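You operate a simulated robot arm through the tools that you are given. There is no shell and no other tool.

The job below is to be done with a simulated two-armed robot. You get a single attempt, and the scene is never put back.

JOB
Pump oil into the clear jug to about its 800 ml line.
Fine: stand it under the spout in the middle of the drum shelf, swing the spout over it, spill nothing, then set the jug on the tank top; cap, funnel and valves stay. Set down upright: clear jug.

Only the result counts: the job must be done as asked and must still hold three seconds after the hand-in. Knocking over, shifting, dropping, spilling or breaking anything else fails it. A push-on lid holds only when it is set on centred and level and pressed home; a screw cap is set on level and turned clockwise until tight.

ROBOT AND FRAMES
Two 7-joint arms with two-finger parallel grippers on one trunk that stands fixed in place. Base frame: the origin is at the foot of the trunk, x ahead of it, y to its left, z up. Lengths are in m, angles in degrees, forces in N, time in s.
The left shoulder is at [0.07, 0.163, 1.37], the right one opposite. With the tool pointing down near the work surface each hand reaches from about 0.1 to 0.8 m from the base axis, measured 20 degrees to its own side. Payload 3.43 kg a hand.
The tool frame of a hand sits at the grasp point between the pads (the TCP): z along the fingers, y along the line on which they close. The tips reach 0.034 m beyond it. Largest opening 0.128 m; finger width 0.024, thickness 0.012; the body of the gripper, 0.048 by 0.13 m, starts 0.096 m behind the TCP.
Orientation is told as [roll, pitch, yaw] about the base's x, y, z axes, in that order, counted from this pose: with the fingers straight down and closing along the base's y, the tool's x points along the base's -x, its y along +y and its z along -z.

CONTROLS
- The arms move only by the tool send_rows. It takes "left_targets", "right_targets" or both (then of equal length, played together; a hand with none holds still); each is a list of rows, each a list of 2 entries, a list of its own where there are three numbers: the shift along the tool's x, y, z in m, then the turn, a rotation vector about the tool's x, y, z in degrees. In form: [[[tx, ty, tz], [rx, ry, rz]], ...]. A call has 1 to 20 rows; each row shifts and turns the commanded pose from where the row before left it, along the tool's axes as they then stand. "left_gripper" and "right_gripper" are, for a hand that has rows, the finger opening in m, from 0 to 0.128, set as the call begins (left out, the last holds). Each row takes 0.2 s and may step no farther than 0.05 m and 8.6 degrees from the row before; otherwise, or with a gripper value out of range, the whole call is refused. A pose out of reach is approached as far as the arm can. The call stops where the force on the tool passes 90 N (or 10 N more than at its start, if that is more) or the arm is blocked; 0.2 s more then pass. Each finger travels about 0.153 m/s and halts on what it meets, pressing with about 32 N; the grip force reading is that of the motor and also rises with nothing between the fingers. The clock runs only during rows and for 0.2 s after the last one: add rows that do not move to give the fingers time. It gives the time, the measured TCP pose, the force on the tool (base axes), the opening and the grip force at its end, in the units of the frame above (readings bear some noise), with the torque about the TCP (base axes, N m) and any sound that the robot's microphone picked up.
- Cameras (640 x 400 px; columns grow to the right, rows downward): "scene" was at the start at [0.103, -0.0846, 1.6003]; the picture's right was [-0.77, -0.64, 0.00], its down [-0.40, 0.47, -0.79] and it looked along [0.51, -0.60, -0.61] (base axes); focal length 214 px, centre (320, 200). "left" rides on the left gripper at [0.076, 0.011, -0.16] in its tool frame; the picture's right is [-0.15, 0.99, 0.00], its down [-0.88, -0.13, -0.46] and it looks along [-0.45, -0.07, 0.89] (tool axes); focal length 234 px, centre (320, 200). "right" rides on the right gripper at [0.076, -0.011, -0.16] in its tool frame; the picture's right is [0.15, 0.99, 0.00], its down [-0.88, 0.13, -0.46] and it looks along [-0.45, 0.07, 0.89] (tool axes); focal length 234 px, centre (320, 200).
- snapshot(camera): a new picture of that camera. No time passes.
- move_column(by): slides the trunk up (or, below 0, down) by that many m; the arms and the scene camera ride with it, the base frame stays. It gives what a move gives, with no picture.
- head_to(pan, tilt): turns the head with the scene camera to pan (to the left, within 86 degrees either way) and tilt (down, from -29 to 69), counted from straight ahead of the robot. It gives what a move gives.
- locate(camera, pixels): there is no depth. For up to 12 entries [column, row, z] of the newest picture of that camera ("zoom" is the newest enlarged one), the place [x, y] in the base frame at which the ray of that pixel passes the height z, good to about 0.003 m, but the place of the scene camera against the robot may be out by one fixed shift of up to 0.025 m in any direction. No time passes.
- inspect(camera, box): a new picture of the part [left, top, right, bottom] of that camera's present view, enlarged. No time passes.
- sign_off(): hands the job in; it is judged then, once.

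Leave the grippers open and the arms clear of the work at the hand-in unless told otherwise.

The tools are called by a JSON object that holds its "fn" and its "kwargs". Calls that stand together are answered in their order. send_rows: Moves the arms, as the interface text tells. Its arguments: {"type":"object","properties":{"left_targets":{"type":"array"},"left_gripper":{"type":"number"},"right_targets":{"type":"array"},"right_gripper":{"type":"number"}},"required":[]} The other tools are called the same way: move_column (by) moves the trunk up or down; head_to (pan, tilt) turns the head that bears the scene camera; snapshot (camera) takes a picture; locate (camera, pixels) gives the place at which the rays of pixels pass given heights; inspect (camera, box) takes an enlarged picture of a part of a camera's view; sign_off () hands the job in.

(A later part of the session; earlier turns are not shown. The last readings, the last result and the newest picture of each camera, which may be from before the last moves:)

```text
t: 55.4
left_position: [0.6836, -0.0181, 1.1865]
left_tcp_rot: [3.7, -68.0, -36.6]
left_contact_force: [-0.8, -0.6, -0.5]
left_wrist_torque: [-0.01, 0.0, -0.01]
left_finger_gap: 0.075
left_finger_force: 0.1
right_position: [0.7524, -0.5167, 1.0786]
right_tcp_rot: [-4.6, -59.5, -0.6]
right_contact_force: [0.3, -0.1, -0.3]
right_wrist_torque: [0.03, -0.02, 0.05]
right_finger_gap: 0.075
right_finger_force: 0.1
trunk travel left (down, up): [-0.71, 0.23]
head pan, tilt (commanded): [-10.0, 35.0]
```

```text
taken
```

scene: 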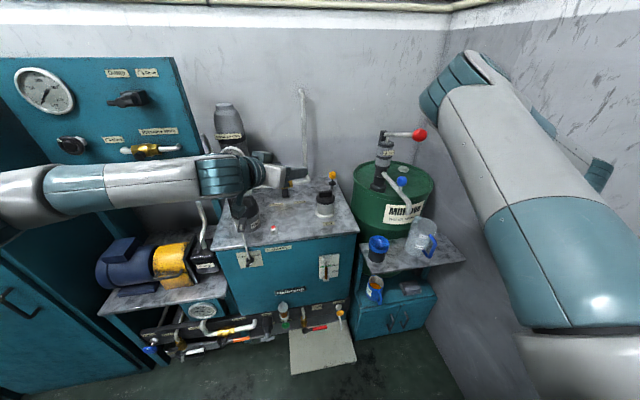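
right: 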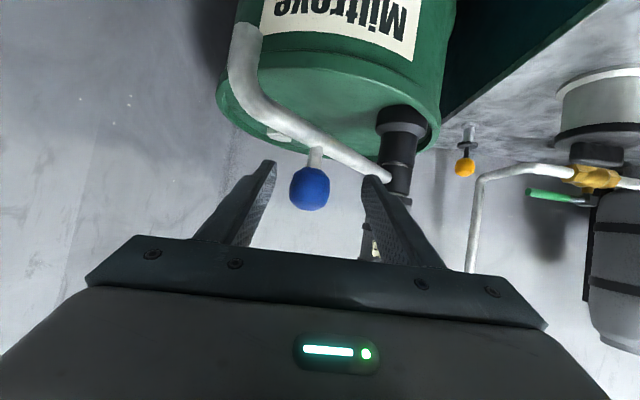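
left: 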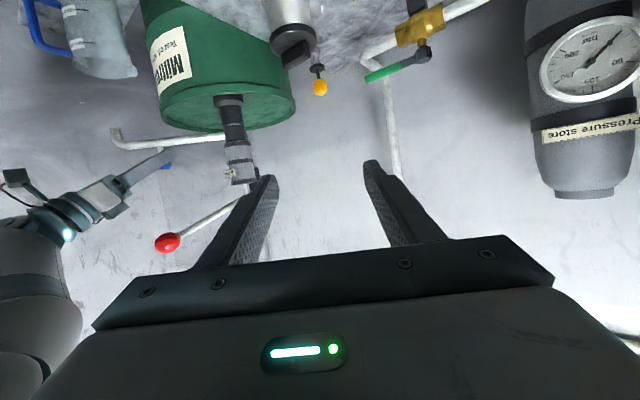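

Released. The spout shifted a little on release; I'll locate the tip again: right (243, 30), left (117, 133).

{"fn": "inspect", "kwargs": {"camera": "left", "box": [20, 0, 220, 190]}}

{"fn": "inspect", "kwargs": {"camera": "right", "box": [200, 0, 400, 200]}}

{"fn": "locate", "kwargs": {"camera": "right", "pixels": [[244, 30, 0.98], [244, 30, 0.99], [244, 30, 1.0], [310, 188, 1.07], [310, 188, 1.075]]}}

```text
2.11 times, centred on (120, 95) of left
```

zoom: 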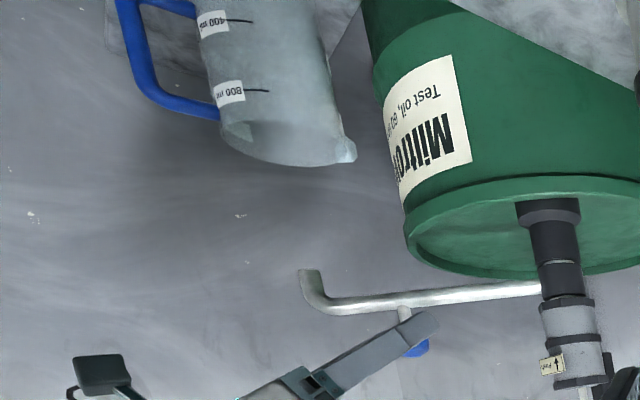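

```text
2.00 times, centred on (300, 100) of right
```

zoom: 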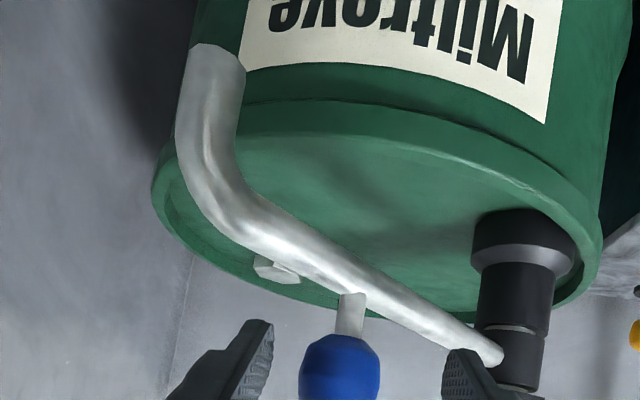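

```text
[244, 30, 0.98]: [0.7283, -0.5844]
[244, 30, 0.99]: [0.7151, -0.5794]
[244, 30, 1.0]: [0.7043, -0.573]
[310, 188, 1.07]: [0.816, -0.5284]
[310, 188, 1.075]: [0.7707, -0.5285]
```

I'll recompute with the refined tip pixels: left (114.3, 129), right (248, 25).

{"fn": "locate", "kwargs": {"camera": "right", "pixels": [[248, 25, 0.98], [248, 25, 0.99], [248, 25, 1.0]]}}

{"fn": "locate", "kwargs": {"camera": "left", "pixels": [[114.3, 129, 0.98], [114.3, 129, 0.99], [114.3, 129, 1.0], [95, 58, 0.85], [107, 74, 0.873]]}}

```text
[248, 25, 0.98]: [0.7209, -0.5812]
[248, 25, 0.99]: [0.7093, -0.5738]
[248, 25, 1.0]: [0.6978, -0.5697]
```

```text
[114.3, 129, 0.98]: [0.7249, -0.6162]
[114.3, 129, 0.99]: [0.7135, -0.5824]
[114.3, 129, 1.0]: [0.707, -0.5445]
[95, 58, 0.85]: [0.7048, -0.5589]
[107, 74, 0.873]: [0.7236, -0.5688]
```

The tip is now at (0.709, -0.574), about 2 cm to the right of the jug's axis. I'll nudge the ball back left gently with the right-hand-side finger (hand 2 cm left), without gripping, to centre the tip.

{"fn": "send_rows", "kwargs": {"right_targets": [[[0.0018, 0.0102, -0.0039], [0, 0, 0]], [[0.0018, 0.0105, -0.0039], [0, 0, 0]], [[0, 0, 0], [0, 0, 0]]]}}

{"fn": "snapshot", "kwargs": {"camera": "right"}}

{"fn": "inspect", "kwargs": {"camera": "left", "box": [20, 0, 220, 190]}}

```text
t: 56.2
left_position: [0.6848, -0.019, 1.1859]
left_tcp_rot: [3.7, -68.0, -36.4]
left_contact_force: [-0.4, 0.6, -1.0]
left_wrist_torque: [-0.01, 0.0, 0.01]
left_finger_gap: 0.0748
left_finger_force: 0.0
right_position: [0.7463, -0.4947, 1.0783]
right_tcp_rot: [-4.7, -59.6, -0.5]
right_contact_force: [-2.2, -4.5, 0.9]
right_wrist_torque: [-0.1, 0.02, -0.31]
right_finger_gap: 0.0772
right_finger_force: 2.2
trunk travel left (down, up): [-0.71, 0.23]
head pan, tilt (commanded): [-10.0, 35.0]
```

```text
taken
```

right: 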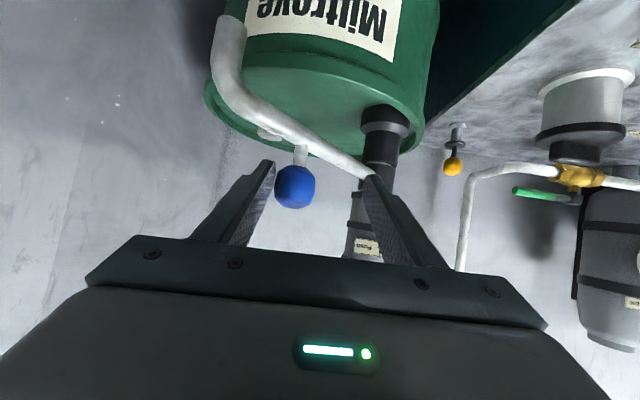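

```text
2.11 times, centred on (120, 95) of left
```

zoom: 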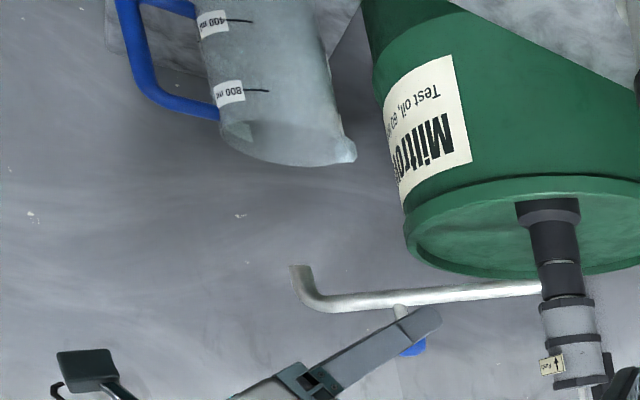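

Contact is about 4.5 N and the ball moved. I'll locate the tip again: left (110.5, 127.2), right (229, 18).

{"fn": "inspect", "kwargs": {"camera": "right", "box": [180, 0, 300, 100]}}

{"fn": "locate", "kwargs": {"camera": "right", "pixels": [[229, 19, 0.98], [229, 19, 0.99], [229, 19, 1.0]]}}

{"fn": "locate", "kwargs": {"camera": "left", "pixels": [[110.5, 127.2, 0.98], [110.5, 127.2, 0.99], [110.5, 127.2, 1.0]]}}

```text
4.00 times, centred on (240, 50) of right
```

zoom: 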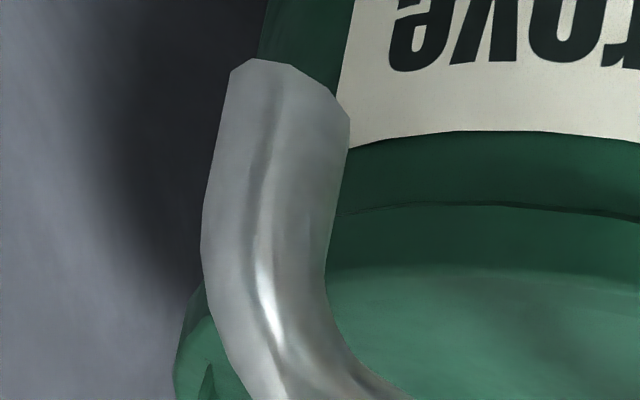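

```text
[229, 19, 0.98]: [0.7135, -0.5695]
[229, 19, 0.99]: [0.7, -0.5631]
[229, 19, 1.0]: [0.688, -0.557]
```

```text
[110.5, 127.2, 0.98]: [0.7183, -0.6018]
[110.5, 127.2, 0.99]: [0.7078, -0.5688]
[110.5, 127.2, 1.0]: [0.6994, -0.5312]
```

The tip is now near (0.702, -0.563), 13 mm from the jug's axis, about the best possible on its circle. I'll centre the fingers around the ball and back the right hand off along its axis.

{"fn": "send_rows", "kwargs": {"right_targets": [[[0, -0.016, 0], [0, 0, 0]], [[0, 0, -0.03], [0, 0, 0]], [[0, 0, -0.03], [0, 0, 0]], [[0, 0, -0.03], [0, 0, 0]]]}}

{"fn": "snapshot", "kwargs": {"camera": "right"}}

{"fn": "inspect", "kwargs": {"camera": "left", "box": [20, 0, 220, 190]}}

```text
t: 57.2
left_position: [0.6838, -0.0169, 1.1847]
left_tcp_rot: [3.7, -68.0, -36.5]
left_contact_force: [0.3, -0.3, -0.5]
left_wrist_torque: [-0.01, -0.02, -0.02]
left_finger_gap: 0.0749
left_finger_force: 0.0
right_position: [0.6672, -0.5018, 1.1259]
right_tcp_rot: [-4.7, -59.7, -0.5]
right_contact_force: [-1.2, -0.8, 0.3]
right_wrist_torque: [-0.01, -0.02, 0.04]
right_finger_gap: 0.0746
right_finger_force: 0.0
trunk travel left (down, up): [-0.71, 0.23]
head pan, tilt (commanded): [-10.0, 35.0]
```

```text
taken
```

right: 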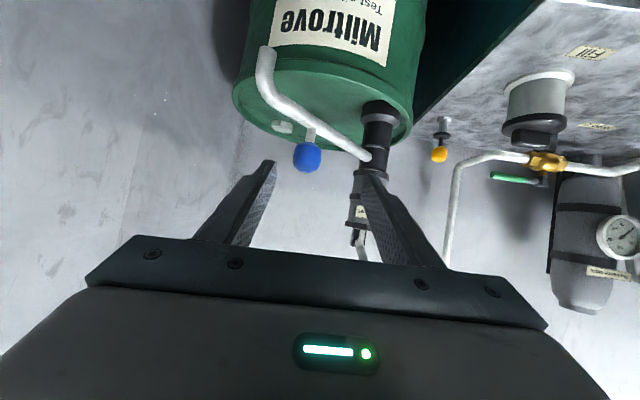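

```text
2.11 times, centred on (120, 95) of left
```

zoom: 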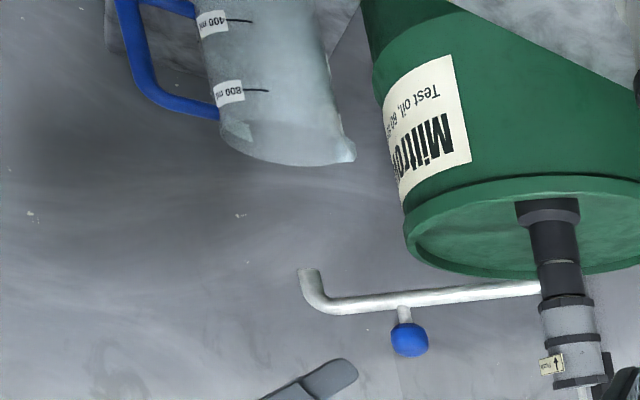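

The tip seems to have crept back a bit in the left view (308, 270 in the zoom). I'll measure again from both cameras.

{"fn": "inspect", "kwargs": {"camera": "right", "box": [220, 20, 420, 200]}}

{"fn": "locate", "kwargs": {"camera": "right", "pixels": [[269, 52, 0.98], [269, 52, 0.99], [269, 52, 1.0], [307, 157, 1.07], [307, 157, 1.075]]}}

{"fn": "locate", "kwargs": {"camera": "left", "pixels": [[114.3, 128.5, 0.98], [114.3, 128.5, 0.99], [114.3, 128.5, 1.0], [162.2, 161.5, 1.07], [162.2, 161.5, 1.075]]}}

```text
2.22 times, centred on (320, 110) of right
```

zoom: 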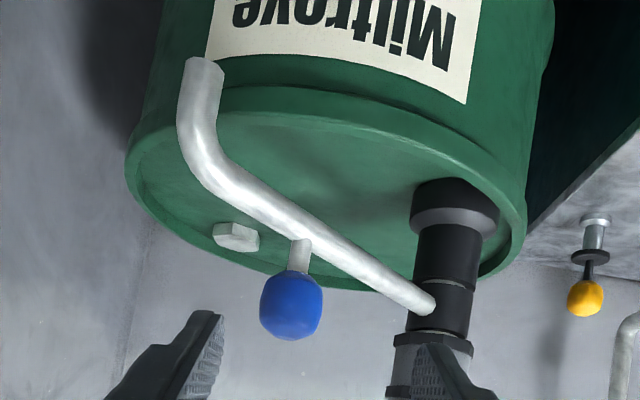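

```text
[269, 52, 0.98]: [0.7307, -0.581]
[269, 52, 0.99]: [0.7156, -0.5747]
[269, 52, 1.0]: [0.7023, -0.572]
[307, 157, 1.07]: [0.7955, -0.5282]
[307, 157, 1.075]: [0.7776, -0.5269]
```

```text
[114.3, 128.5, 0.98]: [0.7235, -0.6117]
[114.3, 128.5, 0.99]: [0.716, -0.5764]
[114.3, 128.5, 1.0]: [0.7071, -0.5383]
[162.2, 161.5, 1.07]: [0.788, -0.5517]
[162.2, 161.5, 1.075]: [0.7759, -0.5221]
```

The spout settles at a resting spot with its tip at about (0.7155, -0.575, 0.99), as if it has a catch there. The jug's axis is at y ≈ -0.553, so I'll shift the jug about 1.8 cm to the right to stand squarely under it. First the right hand backs away toward the robot.

{"fn": "send_rows", "kwargs": {"right_targets": [[[0.0185, -0.0165, -0.0304], [0, 0, 0]], [[0.0185, -0.0165, -0.0304], [0, 0, 0]], [[0.0185, -0.0165, -0.0304], [0, 0, 0]], [[0.0185, -0.0165, -0.0304], [0, 0, 0]], [[0, 0, 0], [0, 0, 0]]], "right_gripper": 0.118}}

{"fn": "snapshot", "kwargs": {"camera": "right"}}

{"fn": "snapshot", "kwargs": {"camera": "scene"}}

```text
t: 58.4
left_position: [0.6846, -0.0156, 1.184]
left_tcp_rot: [3.4, -67.9, -36.3]
left_contact_force: [0.2, 0.1, 0.3]
left_wrist_torque: [-0.01, 0.01, -0.03]
left_finger_gap: 0.075
left_finger_force: 0.0
right_position: [0.5206, -0.5555, 1.1258]
right_tcp_rot: [-4.8, -59.5, -0.3]
right_contact_force: [0.2, 0.1, -0.6]
right_wrist_torque: [0.01, -0.03, -0.03]
right_finger_gap: 0.1178
right_finger_force: 0.0
trunk travel left (down, up): [-0.71, 0.23]
head pan, tilt (commanded): [-10.0, 35.0]
```

```text
taken
```

right: 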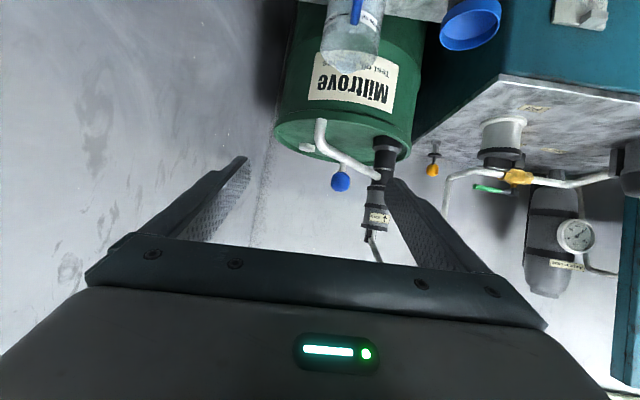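

```text
taken
```

scene: 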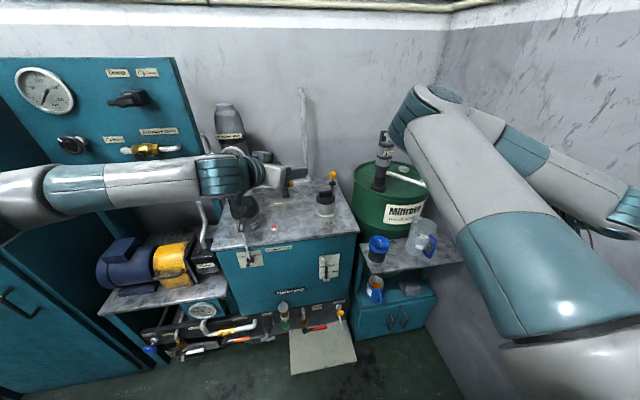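

The right camera now sees both tip and jug rim. I'll enlarge to compare them directly.

{"fn": "inspect", "kwargs": {"camera": "right", "box": [270, 0, 450, 200]}}

```text
2.00 times, centred on (360, 100) of right
```

zoom: 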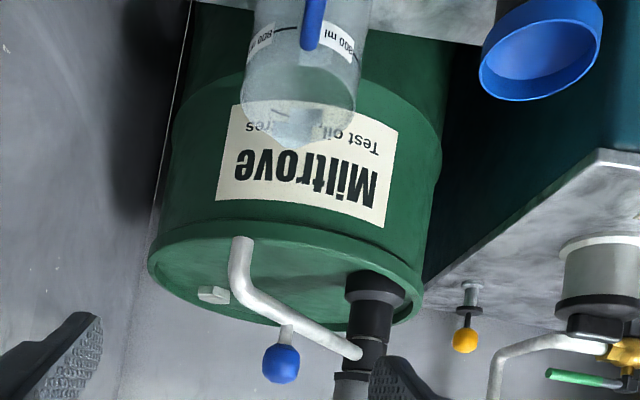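

{"fn": "locate", "kwargs": {"camera": "zoom", "pixels": [[243, 240, 0.985], [243, 240, 0.99], [243, 240, 0.995], [298, 97, 0.873], [241, 97, 0.873], [356, 95, 0.873], [298, 148, 0.873], [281, 365, 1.075]]}}

```text
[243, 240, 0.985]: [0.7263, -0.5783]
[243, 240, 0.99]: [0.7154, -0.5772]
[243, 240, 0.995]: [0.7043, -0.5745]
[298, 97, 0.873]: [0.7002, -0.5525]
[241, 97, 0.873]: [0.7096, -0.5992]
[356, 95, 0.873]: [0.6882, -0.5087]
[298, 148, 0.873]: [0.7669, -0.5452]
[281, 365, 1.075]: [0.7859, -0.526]
```

Both views agree: the tip is at y ≈ -0.576 and the jug's axis at y ≈ -0.554. I'll lower the trunk 0.16 again to regrasp the jug as before (the left hand ends 17 cm above the tank top, clear).

{"fn": "move_column", "kwargs": {"by": -0.16}}

{"fn": "snapshot", "kwargs": {"camera": "scene"}}

{"fn": "snapshot", "kwargs": {"camera": "right"}}

```text
t: 60.2
left_position: [0.6835, -0.0186, 1.0255]
left_tcp_rot: [3.8, -68.0, -36.5]
left_contact_force: [0.3, -0.1, -0.3]
left_wrist_torque: [-0.02, 0.02, -0.03]
left_finger_gap: 0.0753
left_finger_force: 0.0
right_position: [0.5207, -0.5579, 0.9669]
right_tcp_rot: [-4.7, -59.6, -0.4]
right_contact_force: [0.2, -0.3, -0.1]
right_wrist_torque: [-0.01, 0.02, -0.01]
right_finger_gap: 0.1179
right_finger_force: 0.1
trunk travel left (down, up): [-0.55, 0.39]
head pan, tilt (commanded): [-10.0, 35.0]
```

```text
taken
```

scene: 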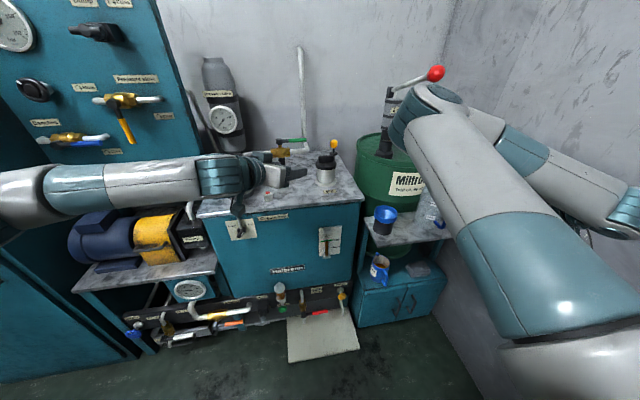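

```text
taken
```

right: 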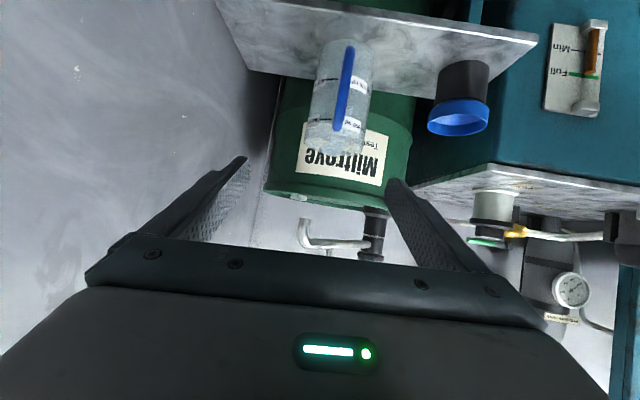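

Clear. I'll lower the right hand in front of the jug to z ≈ 0.796 while levelling it to 76° and removing its small roll.

{"fn": "send_rows", "kwargs": {"right_targets": [[[0.0354, 0.003, 0.0235], [-0.8, -5.3, 1.8]], [[0.0375, 0.002, 0.02], [-0.8, -5.3, 1.8]], [[0.0393, 0.001, 0.0166], [-0.8, -5.3, 1.8]], [[0.0406, 0, 0.0127], [0, 0, 0]], [[0, 0, 0], [0, 0, 0]]]}}

{"fn": "snapshot", "kwargs": {"camera": "right"}}

```text
t: 61.4
left_position: [0.6843, -0.0178, 1.0246]
left_tcp_rot: [3.7, -68.1, -36.4]
left_contact_force: [-0.5, 0.2, -0.2]
left_wrist_torque: [0.02, 0.0, 0.01]
left_finger_gap: 0.0748
left_finger_force: 0.1
right_position: [0.5316, -0.5495, 0.796]
right_tcp_rot: [13.6, -75.2, -17.7]
right_contact_force: [-0.2, 0.0, 0.6]
right_wrist_torque: [0.0, -0.05, 0.01]
right_finger_gap: 0.1182
right_finger_force: 0.0
trunk travel left (down, up): [-0.55, 0.39]
head pan, tilt (commanded): [-10.0, 35.0]
```

```text
taken
```

right: 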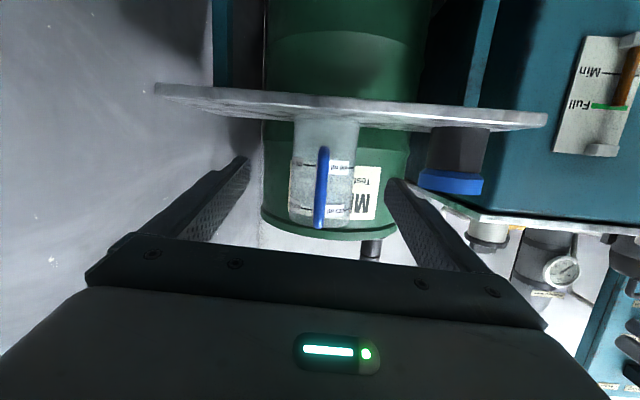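

The hand's roll overshot slightly (about 3.5° about its own axis). I'll correct that, then advance to straddle the jug at the same place as before (TCP 0.690, -0.553, 0.796).

{"fn": "send_rows", "kwargs": {"right_targets": [[[0, 0, 0], [0, 0, -3.5]], [[-0.0079, 0.0013, 0.0307], [0, 0, 0]], [[-0.0079, 0.0013, 0.0307], [0, 0, 0]], [[-0.0079, 0.0013, 0.0307], [0, 0, 0]], [[0, 0, 0], [0, 0, 0]]]}}

{"fn": "snapshot", "kwargs": {"camera": "right"}}

```text
t: 62.6
left_position: [0.6834, -0.0178, 1.0259]
left_tcp_rot: [3.7, -68.1, -36.5]
left_contact_force: [0.8, -0.6, -0.7]
left_wrist_torque: [-0.02, 0.03, -0.01]
left_finger_gap: 0.075
left_finger_force: 0.0
right_position: [0.6263, -0.5546, 0.7971]
right_tcp_rot: [0.5, -75.6, -4.0]
right_contact_force: [0.5, 0.5, 1.0]
right_wrist_torque: [0.02, 0.01, -0.01]
right_finger_gap: 0.118
right_finger_force: 0.0
trunk travel left (down, up): [-0.55, 0.39]
head pan, tilt (commanded): [-10.0, 35.0]
```

```text
taken
```

right: 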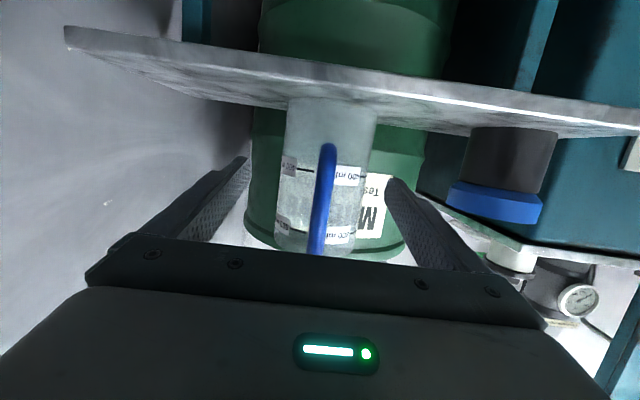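

Good alignment. I'll advance the last 6 cm and then close.

{"fn": "send_rows", "kwargs": {"right_targets": [[[-0.0074, 0.0032, 0.0308], [0, 0, 0]], [[-0.0074, 0.0032, 0.0308], [0, 0, 0]], [[0, 0, 0], [0, 0, 0]]]}}

{"fn": "snapshot", "kwargs": {"camera": "right"}}

```text
t: 63.4
left_position: [0.6842, -0.0173, 1.0251]
left_tcp_rot: [3.8, -68.0, -36.5]
left_contact_force: [0.0, 0.0, -0.1]
left_wrist_torque: [0.01, 0.01, 0.01]
left_finger_gap: 0.0749
left_finger_force: 0.0
right_position: [0.6885, -0.5495, 0.7955]
right_tcp_rot: [0.8, -75.6, -4.1]
right_contact_force: [0.4, 0.1, -0.7]
right_wrist_torque: [0.0, -0.02, 0.02]
right_finger_gap: 0.1181
right_finger_force: 0.0
trunk travel left (down, up): [-0.55, 0.39]
head pan, tilt (commanded): [-10.0, 35.0]
```

```text
taken
```

right: 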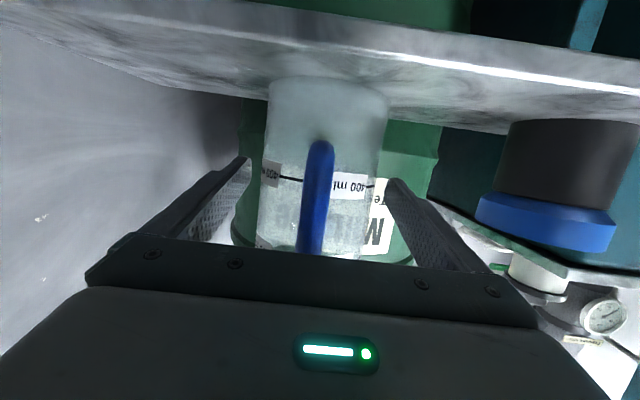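

Centred. I'll close on the jug.

{"fn": "send_rows", "kwargs": {"right_targets": [[[0, 0, 0], [0, 0, 0]], [[0, 0, 0], [0, 0, 0]], [[0, 0, 0], [0, 0, 0]], [[0, 0, 0], [0, 0, 0]]], "right_gripper": 0.06}}

```text
t: 64.4
left_position: [0.6838, -0.0164, 1.0247]
left_tcp_rot: [3.6, -68.0, -36.5]
left_contact_force: [0.7, -0.1, 0.6]
left_wrist_torque: [-0.03, -0.02, 0.0]
left_finger_gap: 0.0751
left_finger_force: 0.0
right_position: [0.6895, -0.5493, 0.797]
right_tcp_rot: [0.6, -75.5, -4.0]
right_contact_force: [0.3, -0.4, 1.4]
right_wrist_torque: [0.0, -0.01, -0.02]
right_finger_gap: 0.0916
right_finger_force: 32.6
trunk travel left (down, up): [-0.55, 0.39]
head pan, tilt (commanded): [-10.0, 35.0]
```

Gripped. Lift 8 mm, shift 19 mm right and 6 mm forward, and lower again.

{"fn": "send_rows", "kwargs": {"right_targets": [[[-0.0077, 0, -0.002], [0, 0, 0]], [[-0.0009, -0.0093, 0.0036], [0, 0, 0]], [[-0.0009, -0.0093, 0.0035], [0, 0, 0]], [[0, 0, 0], [0, 0, 0]], [[0.0039, 0, 0.001], [0, 0, 0]], [[0.0029, 0, 0.0008], [0, 0, 0]], [[0, 0, 0], [0, 0, 0]]]}}

{"fn": "snapshot", "kwargs": {"camera": "right"}}

```text
t: 66.0
left_position: [0.6841, -0.0177, 1.0252]
left_tcp_rot: [3.5, -67.9, -36.4]
left_contact_force: [0.4, -1.0, 0.4]
left_wrist_torque: [0.01, 0.0, 0.0]
left_finger_gap: 0.0751
left_finger_force: 0.0
right_position: [0.6957, -0.5679, 0.7959]
right_tcp_rot: [0.5, -75.6, -3.9]
right_contact_force: [-0.1, -0.2, 0.6]
right_wrist_torque: [-0.12, 0.03, 0.0]
right_finger_gap: 0.0913
right_finger_force: 31.7
trunk travel left (down, up): [-0.55, 0.39]
head pan, tilt (commanded): [-10.0, 35.0]
```

```text
taken
```

right: 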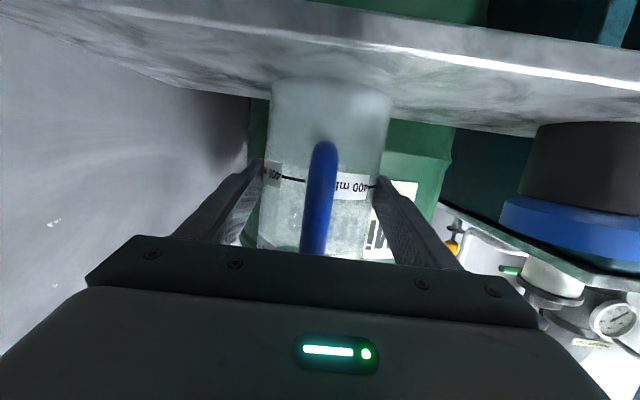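

The shelf is taking the weight. One more millimetre down, then open.

{"fn": "send_rows", "kwargs": {"right_targets": [[[0.001, 0, 0.0003], [0, 0, 0]], [[0, 0, 0], [0, 0, 0]]]}}

{"fn": "send_rows", "kwargs": {"right_targets": [[[0, 0, 0], [0, 0, 0]], [[0, 0, 0], [0, 0, 0]], [[0, 0, 0], [0, 0, 0]]], "right_gripper": 0.118}}

{"fn": "snapshot", "kwargs": {"camera": "right"}}

```text
t: 66.6
left_position: [0.684, -0.0174, 1.025]
left_tcp_rot: [3.6, -68.1, -36.5]
left_contact_force: [0.7, 0.7, 0.6]
left_wrist_torque: [-0.03, 0.0, 0.01]
left_finger_gap: 0.0752
left_finger_force: 0.1
right_position: [0.6962, -0.5677, 0.7965]
right_tcp_rot: [0.4, -75.7, -3.8]
right_contact_force: [1.5, -2.5, 5.7]
right_wrist_torque: [-0.19, 0.0, 0.07]
right_finger_gap: 0.0916
right_finger_force: 31.9
trunk travel left (down, up): [-0.55, 0.39]
head pan, tilt (commanded): [-10.0, 35.0]
```

```text
t: 67.4
left_position: [0.6843, -0.0182, 1.0263]
left_tcp_rot: [3.6, -68.0, -36.5]
left_contact_force: [-0.6, -0.2, 0.4]
left_wrist_torque: [-0.03, -0.03, 0.02]
left_finger_gap: 0.0752
left_finger_force: 0.0
right_position: [0.6947, -0.5666, 0.7948]
right_tcp_rot: [0.6, -75.6, -4.0]
right_contact_force: [-0.2, 0.4, -0.8]
right_wrist_torque: [0.0, -0.01, 0.03]
right_finger_gap: 0.1182
right_finger_force: 0.1
trunk travel left (down, up): [-0.55, 0.39]
head pan, tilt (commanded): [-10.0, 35.0]
```

```text
taken
```

right: 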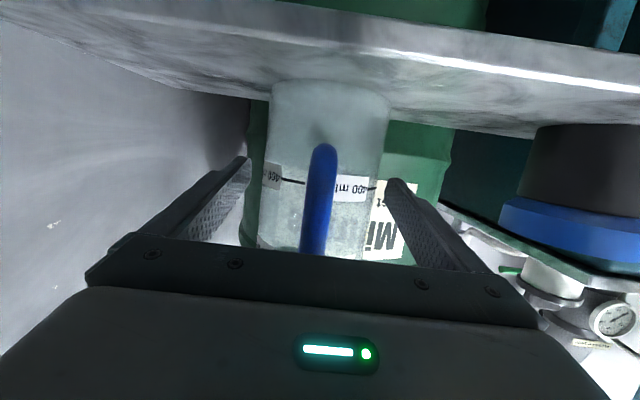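

The jug stands at about (0.711, -0.568). I'll back the hand out straight toward the robot.

{"fn": "send_rows", "kwargs": {"right_targets": [[[0.0099, -0.0028, -0.0387], [0, 0, 0]], [[0.0099, -0.0028, -0.0387], [0, 0, 0]], [[0.0099, -0.0028, -0.0387], [0, 0, 0]], [[0.0099, -0.0028, -0.0387], [0, 0, 0]], [[0, 0, 0], [0, 0, 0]]]}}

{"fn": "snapshot", "kwargs": {"camera": "right"}}

{"fn": "snapshot", "kwargs": {"camera": "scene"}}

{"fn": "snapshot", "kwargs": {"camera": "left"}}

```text
t: 68.6
left_position: [0.6846, -0.0174, 1.0254]
left_tcp_rot: [3.5, -68.0, -36.3]
left_contact_force: [-0.6, -0.3, -0.4]
left_wrist_torque: [0.03, 0.01, -0.06]
left_finger_gap: 0.075
left_finger_force: 0.0
right_position: [0.5331, -0.5662, 0.7967]
right_tcp_rot: [0.5, -75.6, -3.9]
right_contact_force: [0.2, 0.2, 0.3]
right_wrist_torque: [0.0, -0.02, -0.03]
right_finger_gap: 0.1178
right_finger_force: 0.2
trunk travel left (down, up): [-0.55, 0.39]
head pan, tilt (commanded): [-10.0, 35.0]
```

```text
taken
```

right: 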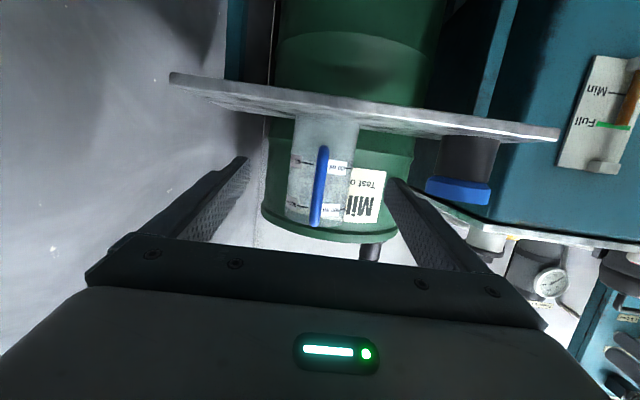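

```text
taken
```

scene: 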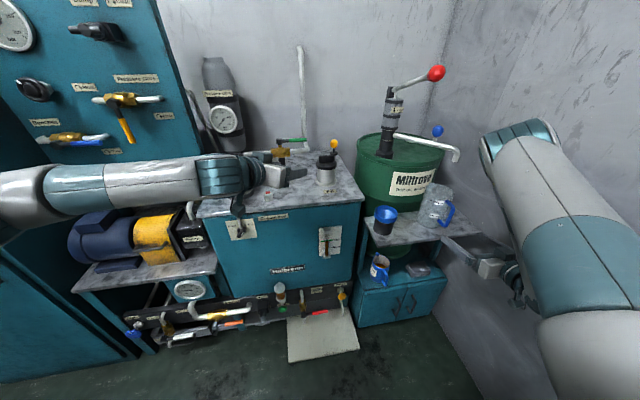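

```text
taken
```

left: 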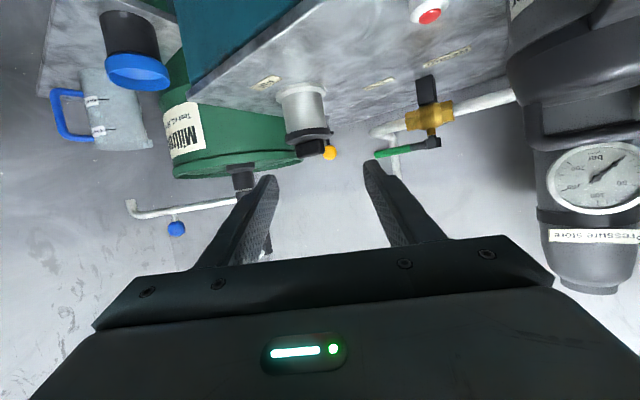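

The scene view shows the spout above the jug. I'll enlarge both scene and left views to confirm the tip over the mouth.

{"fn": "inspect", "kwargs": {"camera": "scene", "box": [370, 100, 490, 250]}}

{"fn": "inspect", "kwargs": {"camera": "left", "box": [30, 20, 270, 250]}}

```text
2.67 times, centred on (430, 175) of scene
```

zoom: 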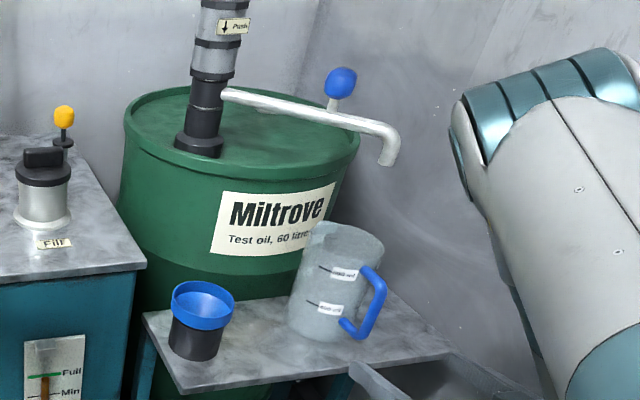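

```text
1.74 times, centred on (150, 135) of left
```

zoom: 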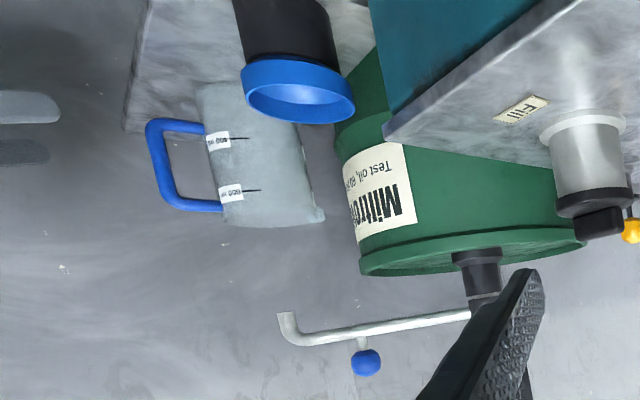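

The tip is over the jug's mouth. Now the pumping: I'll raise the trunk by 0.30 so the right arm has the same comfortable posture at the knob's height (both hands have free space above them).

{"fn": "move_column", "kwargs": {"by": 0.3}}

{"fn": "snapshot", "kwargs": {"camera": "scene"}}

{"fn": "snapshot", "kwargs": {"camera": "right"}}

{"fn": "snapshot", "kwargs": {"camera": "left"}}

```text
t: 71.6
left_position: [0.6855, -0.0176, 1.3242]
left_tcp_rot: [3.7, -68.0, -36.4]
left_contact_force: [-0.3, 0.2, -0.2]
left_wrist_torque: [0.0, -0.04, -0.01]
left_finger_gap: 0.0752
left_finger_force: 0.1
right_position: [0.533, -0.5664, 1.0957]
right_tcp_rot: [0.6, -75.6, -4.0]
right_contact_force: [0.0, 0.3, -0.1]
right_wrist_torque: [-0.02, -0.01, 0.0]
right_finger_gap: 0.118
right_finger_force: 0.1
trunk travel left (down, up): [-0.85, 0.09]
head pan, tilt (commanded): [-10.0, 35.0]
```

```text
taken
```

scene: 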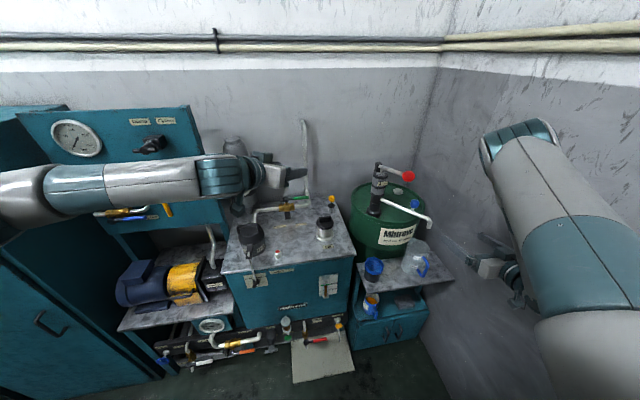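

```text
taken
```

right: 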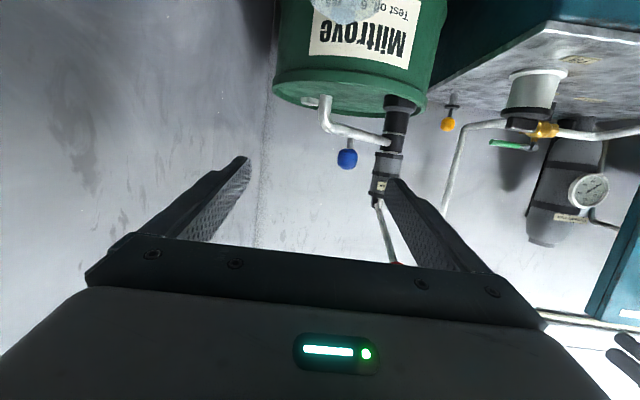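

```text
taken
```

left: 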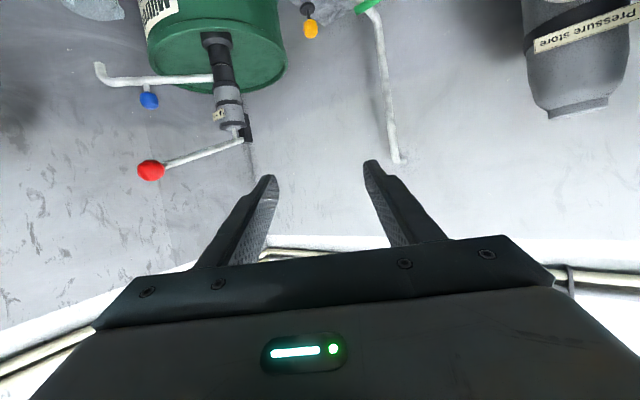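

The left camera has a fine side view of the lever. I'll get rays for knob (151, 170) and pivot (243, 139).

{"fn": "inspect", "kwargs": {"camera": "left", "box": [80, 30, 290, 200]}}

{"fn": "locate", "kwargs": {"camera": "left", "pixels": [[151, 170, 1.235], [151, 170, 1.24], [151, 170, 1.245], [151, 170, 1.25], [243, 139, 1.17], [243, 139, 1.18], [243, 139, 1.19], [149, 100, 1.075]]}}

```text
2.35 times, centred on (185, 115) of left
```

zoom: 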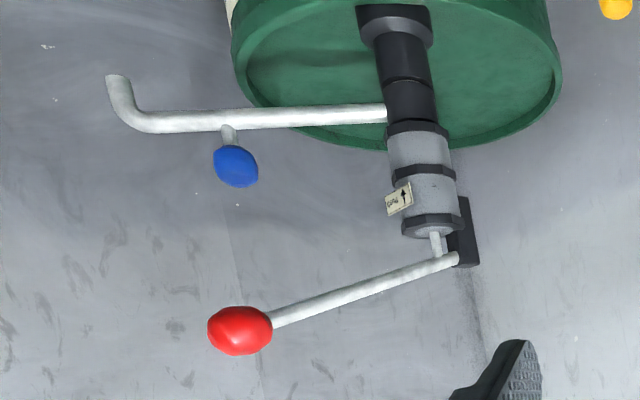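

```text
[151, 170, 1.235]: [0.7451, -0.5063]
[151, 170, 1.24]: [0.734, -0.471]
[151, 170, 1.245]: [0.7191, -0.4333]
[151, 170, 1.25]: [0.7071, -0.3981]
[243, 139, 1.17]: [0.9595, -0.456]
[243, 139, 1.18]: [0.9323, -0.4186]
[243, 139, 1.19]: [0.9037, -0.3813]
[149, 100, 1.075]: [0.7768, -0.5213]
```

The knob is at (0.714, -0.418, 1.247) and the lever's pivot at (0.938, -0.425, 1.178), radius 0.234, now 17° up. Before using the right hand on it, I'll bring the left hand back and down to a place where its camera can watch the jug's level from the side.

{"fn": "send_rows", "kwargs": {"left_targets": [[[0.0244, -0.0235, -0.0286], [0, 0, 0]], [[0.0244, -0.0235, -0.0286], [0, 0, 0]], [[0.0244, -0.0235, -0.0286], [0, 0, 0]], [[0.0244, -0.0235, -0.0286], [0, 0, 0]], [[0.0378, -0.0116, 0.0226], [2.15, 0.9, 0.87]], [[0.0378, -0.0116, 0.0226], [2.15, 0.9, 0.87]], [[0.0378, -0.0116, 0.0226], [2.15, 0.9, 0.87]], [[0.0378, -0.0116, 0.0226], [2.15, 0.9, 0.87]]]}}

{"fn": "snapshot", "kwargs": {"camera": "left"}}

{"fn": "snapshot", "kwargs": {"camera": "scene"}}

```text
t: 73.4
left_position: [0.5304, -0.0447, 1.1305]
left_tcp_rot: [2.7, -64.2, -44.8]
left_contact_force: [-0.8, -0.1, -4.0]
left_wrist_torque: [-0.27, -0.35, 0.14]
left_finger_gap: 0.0748
left_finger_force: 0.0
left hand out of reach, approached as far as the arm can: row 4, 6, 7
right_position: [0.5342, -0.5699, 1.0938]
right_tcp_rot: [1.0, -75.6, -4.4]
right_contact_force: [1.1, 0.7, -0.7]
right_wrist_torque: [0.0, -0.02, -0.01]
right_finger_gap: 0.118
right_finger_force: 0.1
trunk travel left (down, up): [-0.85, 0.09]
head pan, tilt (commanded): [-10.0, 35.0]
```

```text
taken
```

left: 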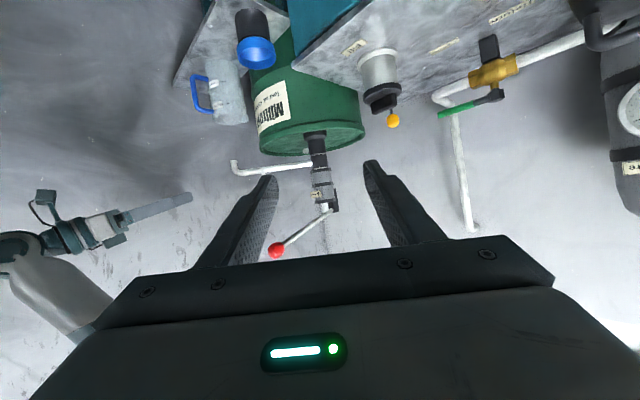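

```text
taken
```

scene: 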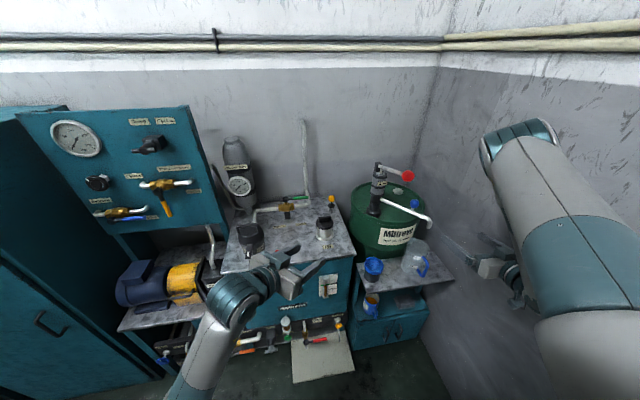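

The left camera now sees jug, spout, lever and the right hand together. I'll let it settle and enlarge the jug.

{"fn": "send_rows", "kwargs": {"left_targets": [[[0, 0, 0], [0, 0, 0]], [[0, 0, 0], [0, 0, 0]]]}}

{"fn": "inspect", "kwargs": {"camera": "left", "box": [180, 50, 270, 140]}}

{"fn": "inspect", "kwargs": {"camera": "left", "box": [180, 0, 380, 270]}}

```text
t: 74.0
left_position: [0.5297, -0.0426, 1.1307]
left_tcp_rot: [2.3, -64.3, -44.5]
left_contact_force: [0.5, 0.0, -0.2]
left_wrist_torque: [-0.03, 0.02, 0.03]
left_finger_gap: 0.0753
left_finger_force: 0.1
right_position: [0.534, -0.5671, 1.0951]
right_tcp_rot: [0.7, -75.6, -4.2]
right_contact_force: [-0.8, 0.2, 0.1]
right_wrist_torque: [-0.01, 0.01, 0.02]
right_finger_gap: 0.1182
right_finger_force: 0.1
trunk travel left (down, up): [-0.85, 0.09]
head pan, tilt (commanded): [-10.0, 35.0]
```

```text
4.44 times, centred on (225, 95) of left
```

zoom: 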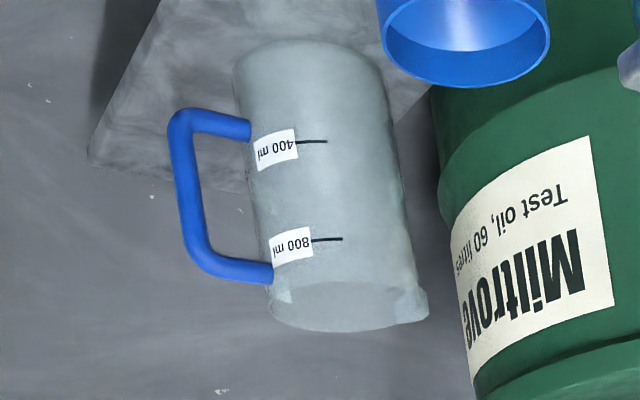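

```text
1.48 times, centred on (280, 135) of left
```

zoom: 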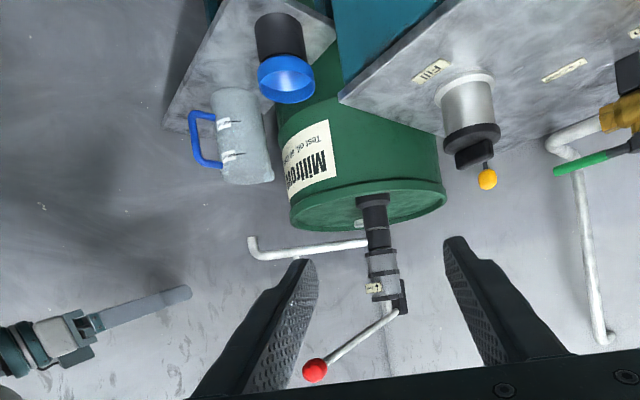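

The 400 and 800 ml marks are crisp in the left camera's zoom, so that is my level gauge. Now the right hand goes up to z ≈ 1.33, right of and in front of the knob, tipping to 60°.

{"fn": "send_rows", "kwargs": {"right_targets": [[[-0.04, 0, -0.0028], [0, 2.6, 0]], [[-0.0398, 0, -0.005], [0, 2.6, 0]], [[-0.0396, 0, -0.0063], [0, 2.6, 0]], [[-0.0392, 0, -0.0083], [0, 2.6, 0]], [[-0.0388, 0, -0.0097], [0, 2.6, 0]], [[-0.0383, 0, -0.0117], [0, 2.6, 0]]]}}

{"fn": "snapshot", "kwargs": {"camera": "right"}}

{"fn": "snapshot", "kwargs": {"camera": "left"}}

```text
t: 75.4
left_position: [0.5295, -0.0406, 1.1296]
left_tcp_rot: [2.2, -64.3, -44.5]
left_contact_force: [0.0, -0.1, -0.2]
left_wrist_torque: [-0.03, 0.0, 0.0]
left_finger_gap: 0.0749
left_finger_force: 0.1
right_position: [0.5766, -0.5682, 1.3356]
right_tcp_rot: [0.0, -60.0, -3.6]
right_contact_force: [0.4, -0.5, 0.8]
right_wrist_torque: [-0.02, 0.05, -0.03]
right_finger_gap: 0.118
right_finger_force: 0.1
trunk travel left (down, up): [-0.85, 0.09]
head pan, tilt (commanded): [-10.0, 35.0]
```

```text
taken
```

right: 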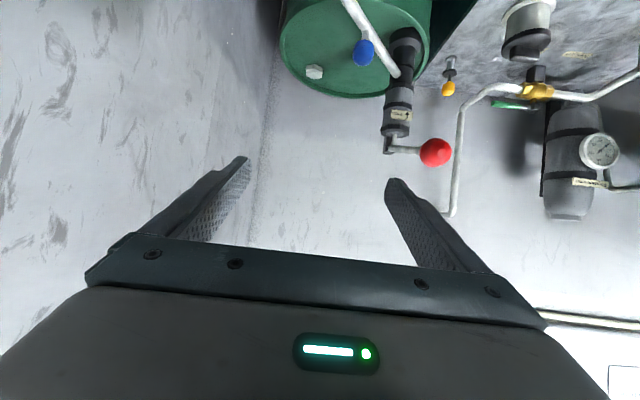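

```text
taken
```

left: 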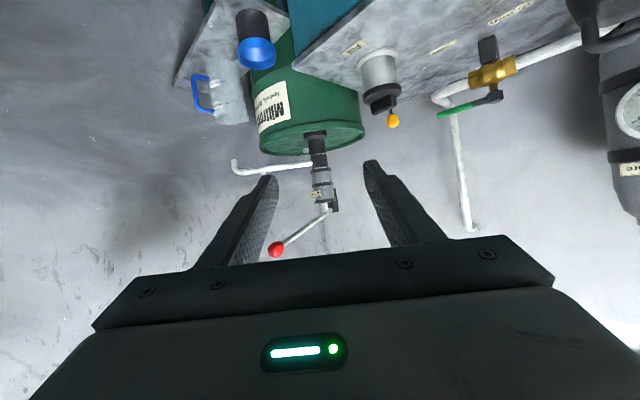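

The knob is at (436, 153) in the right view. I'll check its ray, then move forward-left at z ≈ 1.335 to just above the knob (its top is at about 1.27).

{"fn": "locate", "kwargs": {"camera": "right", "pixels": [[436, 153, 1.24], [436, 153, 1.247], [436, 153, 1.255]]}}

{"fn": "send_rows", "kwargs": {"right_targets": [[[-0.0129, 0.0392, 0.0224], [0, 0, 0]], [[-0.0129, 0.0392, 0.0224], [0, 0, 0]], [[-0.0129, 0.0392, 0.0224], [0, 0, 0]]]}}

{"fn": "snapshot", "kwargs": {"camera": "right"}}

{"fn": "snapshot", "kwargs": {"camera": "left"}}

```text
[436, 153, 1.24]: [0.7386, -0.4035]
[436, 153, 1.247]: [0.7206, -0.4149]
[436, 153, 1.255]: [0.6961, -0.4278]
```

```text
t: 76.2
left_position: [0.5299, -0.0428, 1.1292]
left_tcp_rot: [2.1, -64.2, -44.5]
left_contact_force: [-0.2, -0.4, 0.5]
left_wrist_torque: [-0.03, 0.02, 0.01]
left_finger_gap: 0.0752
left_finger_force: 0.1
right_position: [0.6608, -0.4541, 1.3331]
right_tcp_rot: [0.2, -59.8, -3.7]
right_contact_force: [-0.2, 0.8, 0.2]
right_wrist_torque: [0.0, 0.0, -0.02]
right_finger_gap: 0.1181
right_finger_force: 0.1
trunk travel left (down, up): [-0.85, 0.09]
head pan, tilt (commanded): [-10.0, 35.0]
```

```text
taken
```

right: 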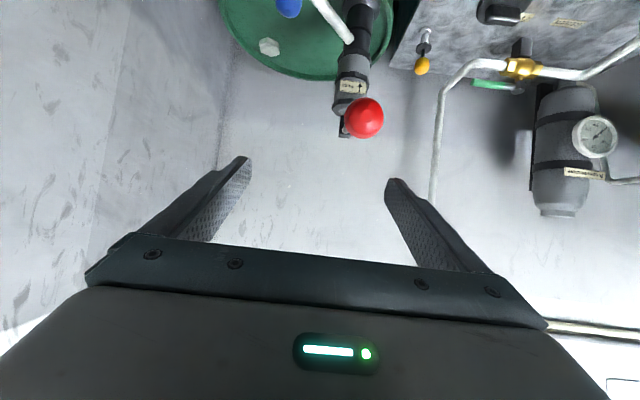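

```text
taken
```

left: 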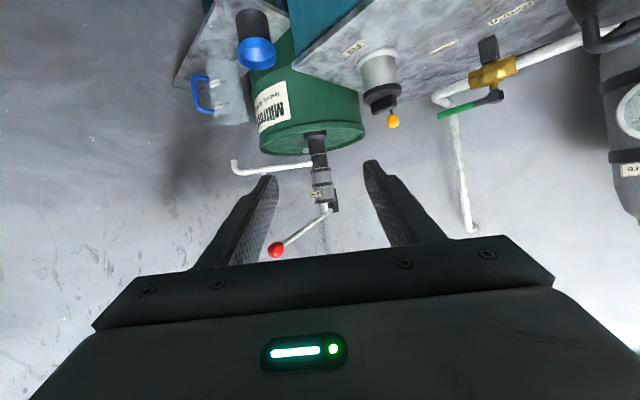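

{"fn": "locate", "kwargs": {"camera": "right", "pixels": [[363, 118, 1.24], [363, 118, 1.247], [363, 118, 1.255]]}}

{"fn": "send_rows", "kwargs": {"right_targets": [[[0.001, 0.038, -0.002], [0, 0, 0]], [[0, 0, 0], [0, 0, 0]]]}}

{"fn": "snapshot", "kwargs": {"camera": "right"}}

```text
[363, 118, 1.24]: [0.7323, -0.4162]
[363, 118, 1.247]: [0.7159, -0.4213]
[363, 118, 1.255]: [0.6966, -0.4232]
```

```text
t: 76.8
left_position: [0.5295, -0.0435, 1.1301]
left_tcp_rot: [2.4, -64.2, -44.6]
left_contact_force: [0.1, 0.2, 0.4]
left_wrist_torque: [-0.02, -0.01, 0.01]
left_finger_gap: 0.0748
left_finger_force: 0.1
right_position: [0.6603, -0.4235, 1.3295]
right_tcp_rot: [0.6, -59.7, -4.2]
right_contact_force: [-0.6, 0.7, -0.6]
right_wrist_torque: [-0.01, 0.0, 0.03]
right_finger_gap: 0.1179
right_finger_force: 0.0
trunk travel left (down, up): [-0.85, 0.09]
head pan, tilt (commanded): [-10.0, 35.0]
```

```text
taken
```

right: 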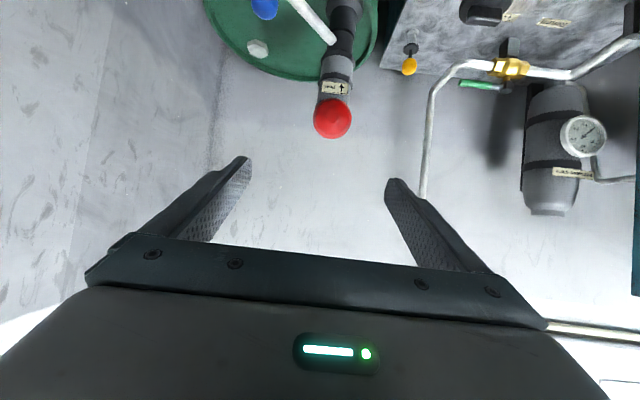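

The knob is centred (332, 118). I'll descend so the fingers straddle it: 5.3 cm forward, 8 cm down.

{"fn": "send_rows", "kwargs": {"right_targets": [[[0.0142, 0.002, 0.0286], [0, 0, 0]], [[0.0142, 0.002, 0.0286], [0, 0, 0]], [[0.0142, 0.002, 0.0286], [0, 0, 0]], [[0, 0, 0], [0, 0, 0]]]}}

{"fn": "snapshot", "kwargs": {"camera": "right"}}

{"fn": "snapshot", "kwargs": {"camera": "left"}}

```text
t: 77.8
left_position: [0.5295, -0.0416, 1.1316]
left_tcp_rot: [2.3, -64.3, -44.6]
left_contact_force: [-0.4, -0.2, 0.1]
left_wrist_torque: [-0.02, 0.0, -0.03]
left_finger_gap: 0.0748
left_finger_force: 0.0
right_position: [0.7149, -0.4148, 1.2538]
right_tcp_rot: [0.2, -60.0, -3.6]
right_contact_force: [-0.1, 0.4, -0.7]
right_wrist_torque: [-0.01, -0.02, -0.02]
right_finger_gap: 0.1181
right_finger_force: 0.0
trunk travel left (down, up): [-0.85, 0.09]
head pan, tilt (commanded): [-10.0, 35.0]
```

```text
taken
```

right: 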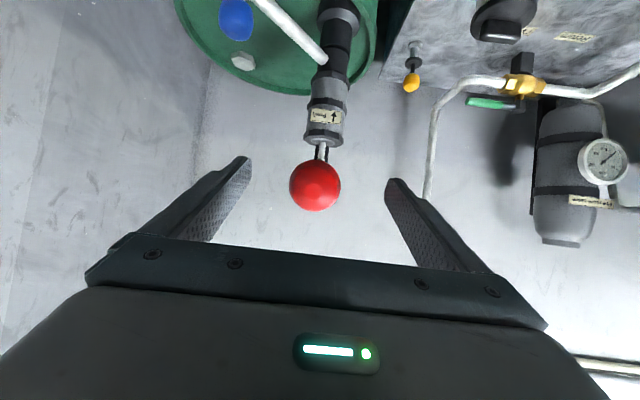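

```text
taken
```

left: 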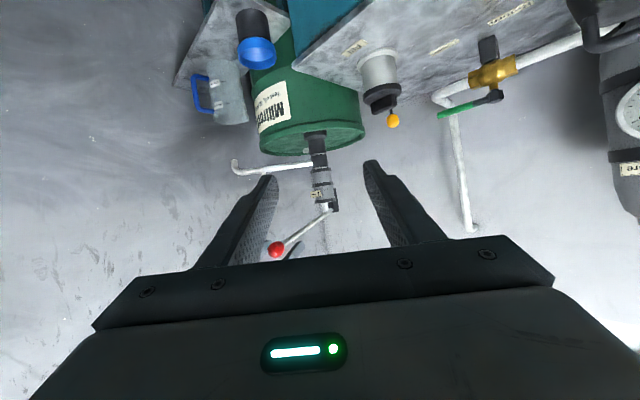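

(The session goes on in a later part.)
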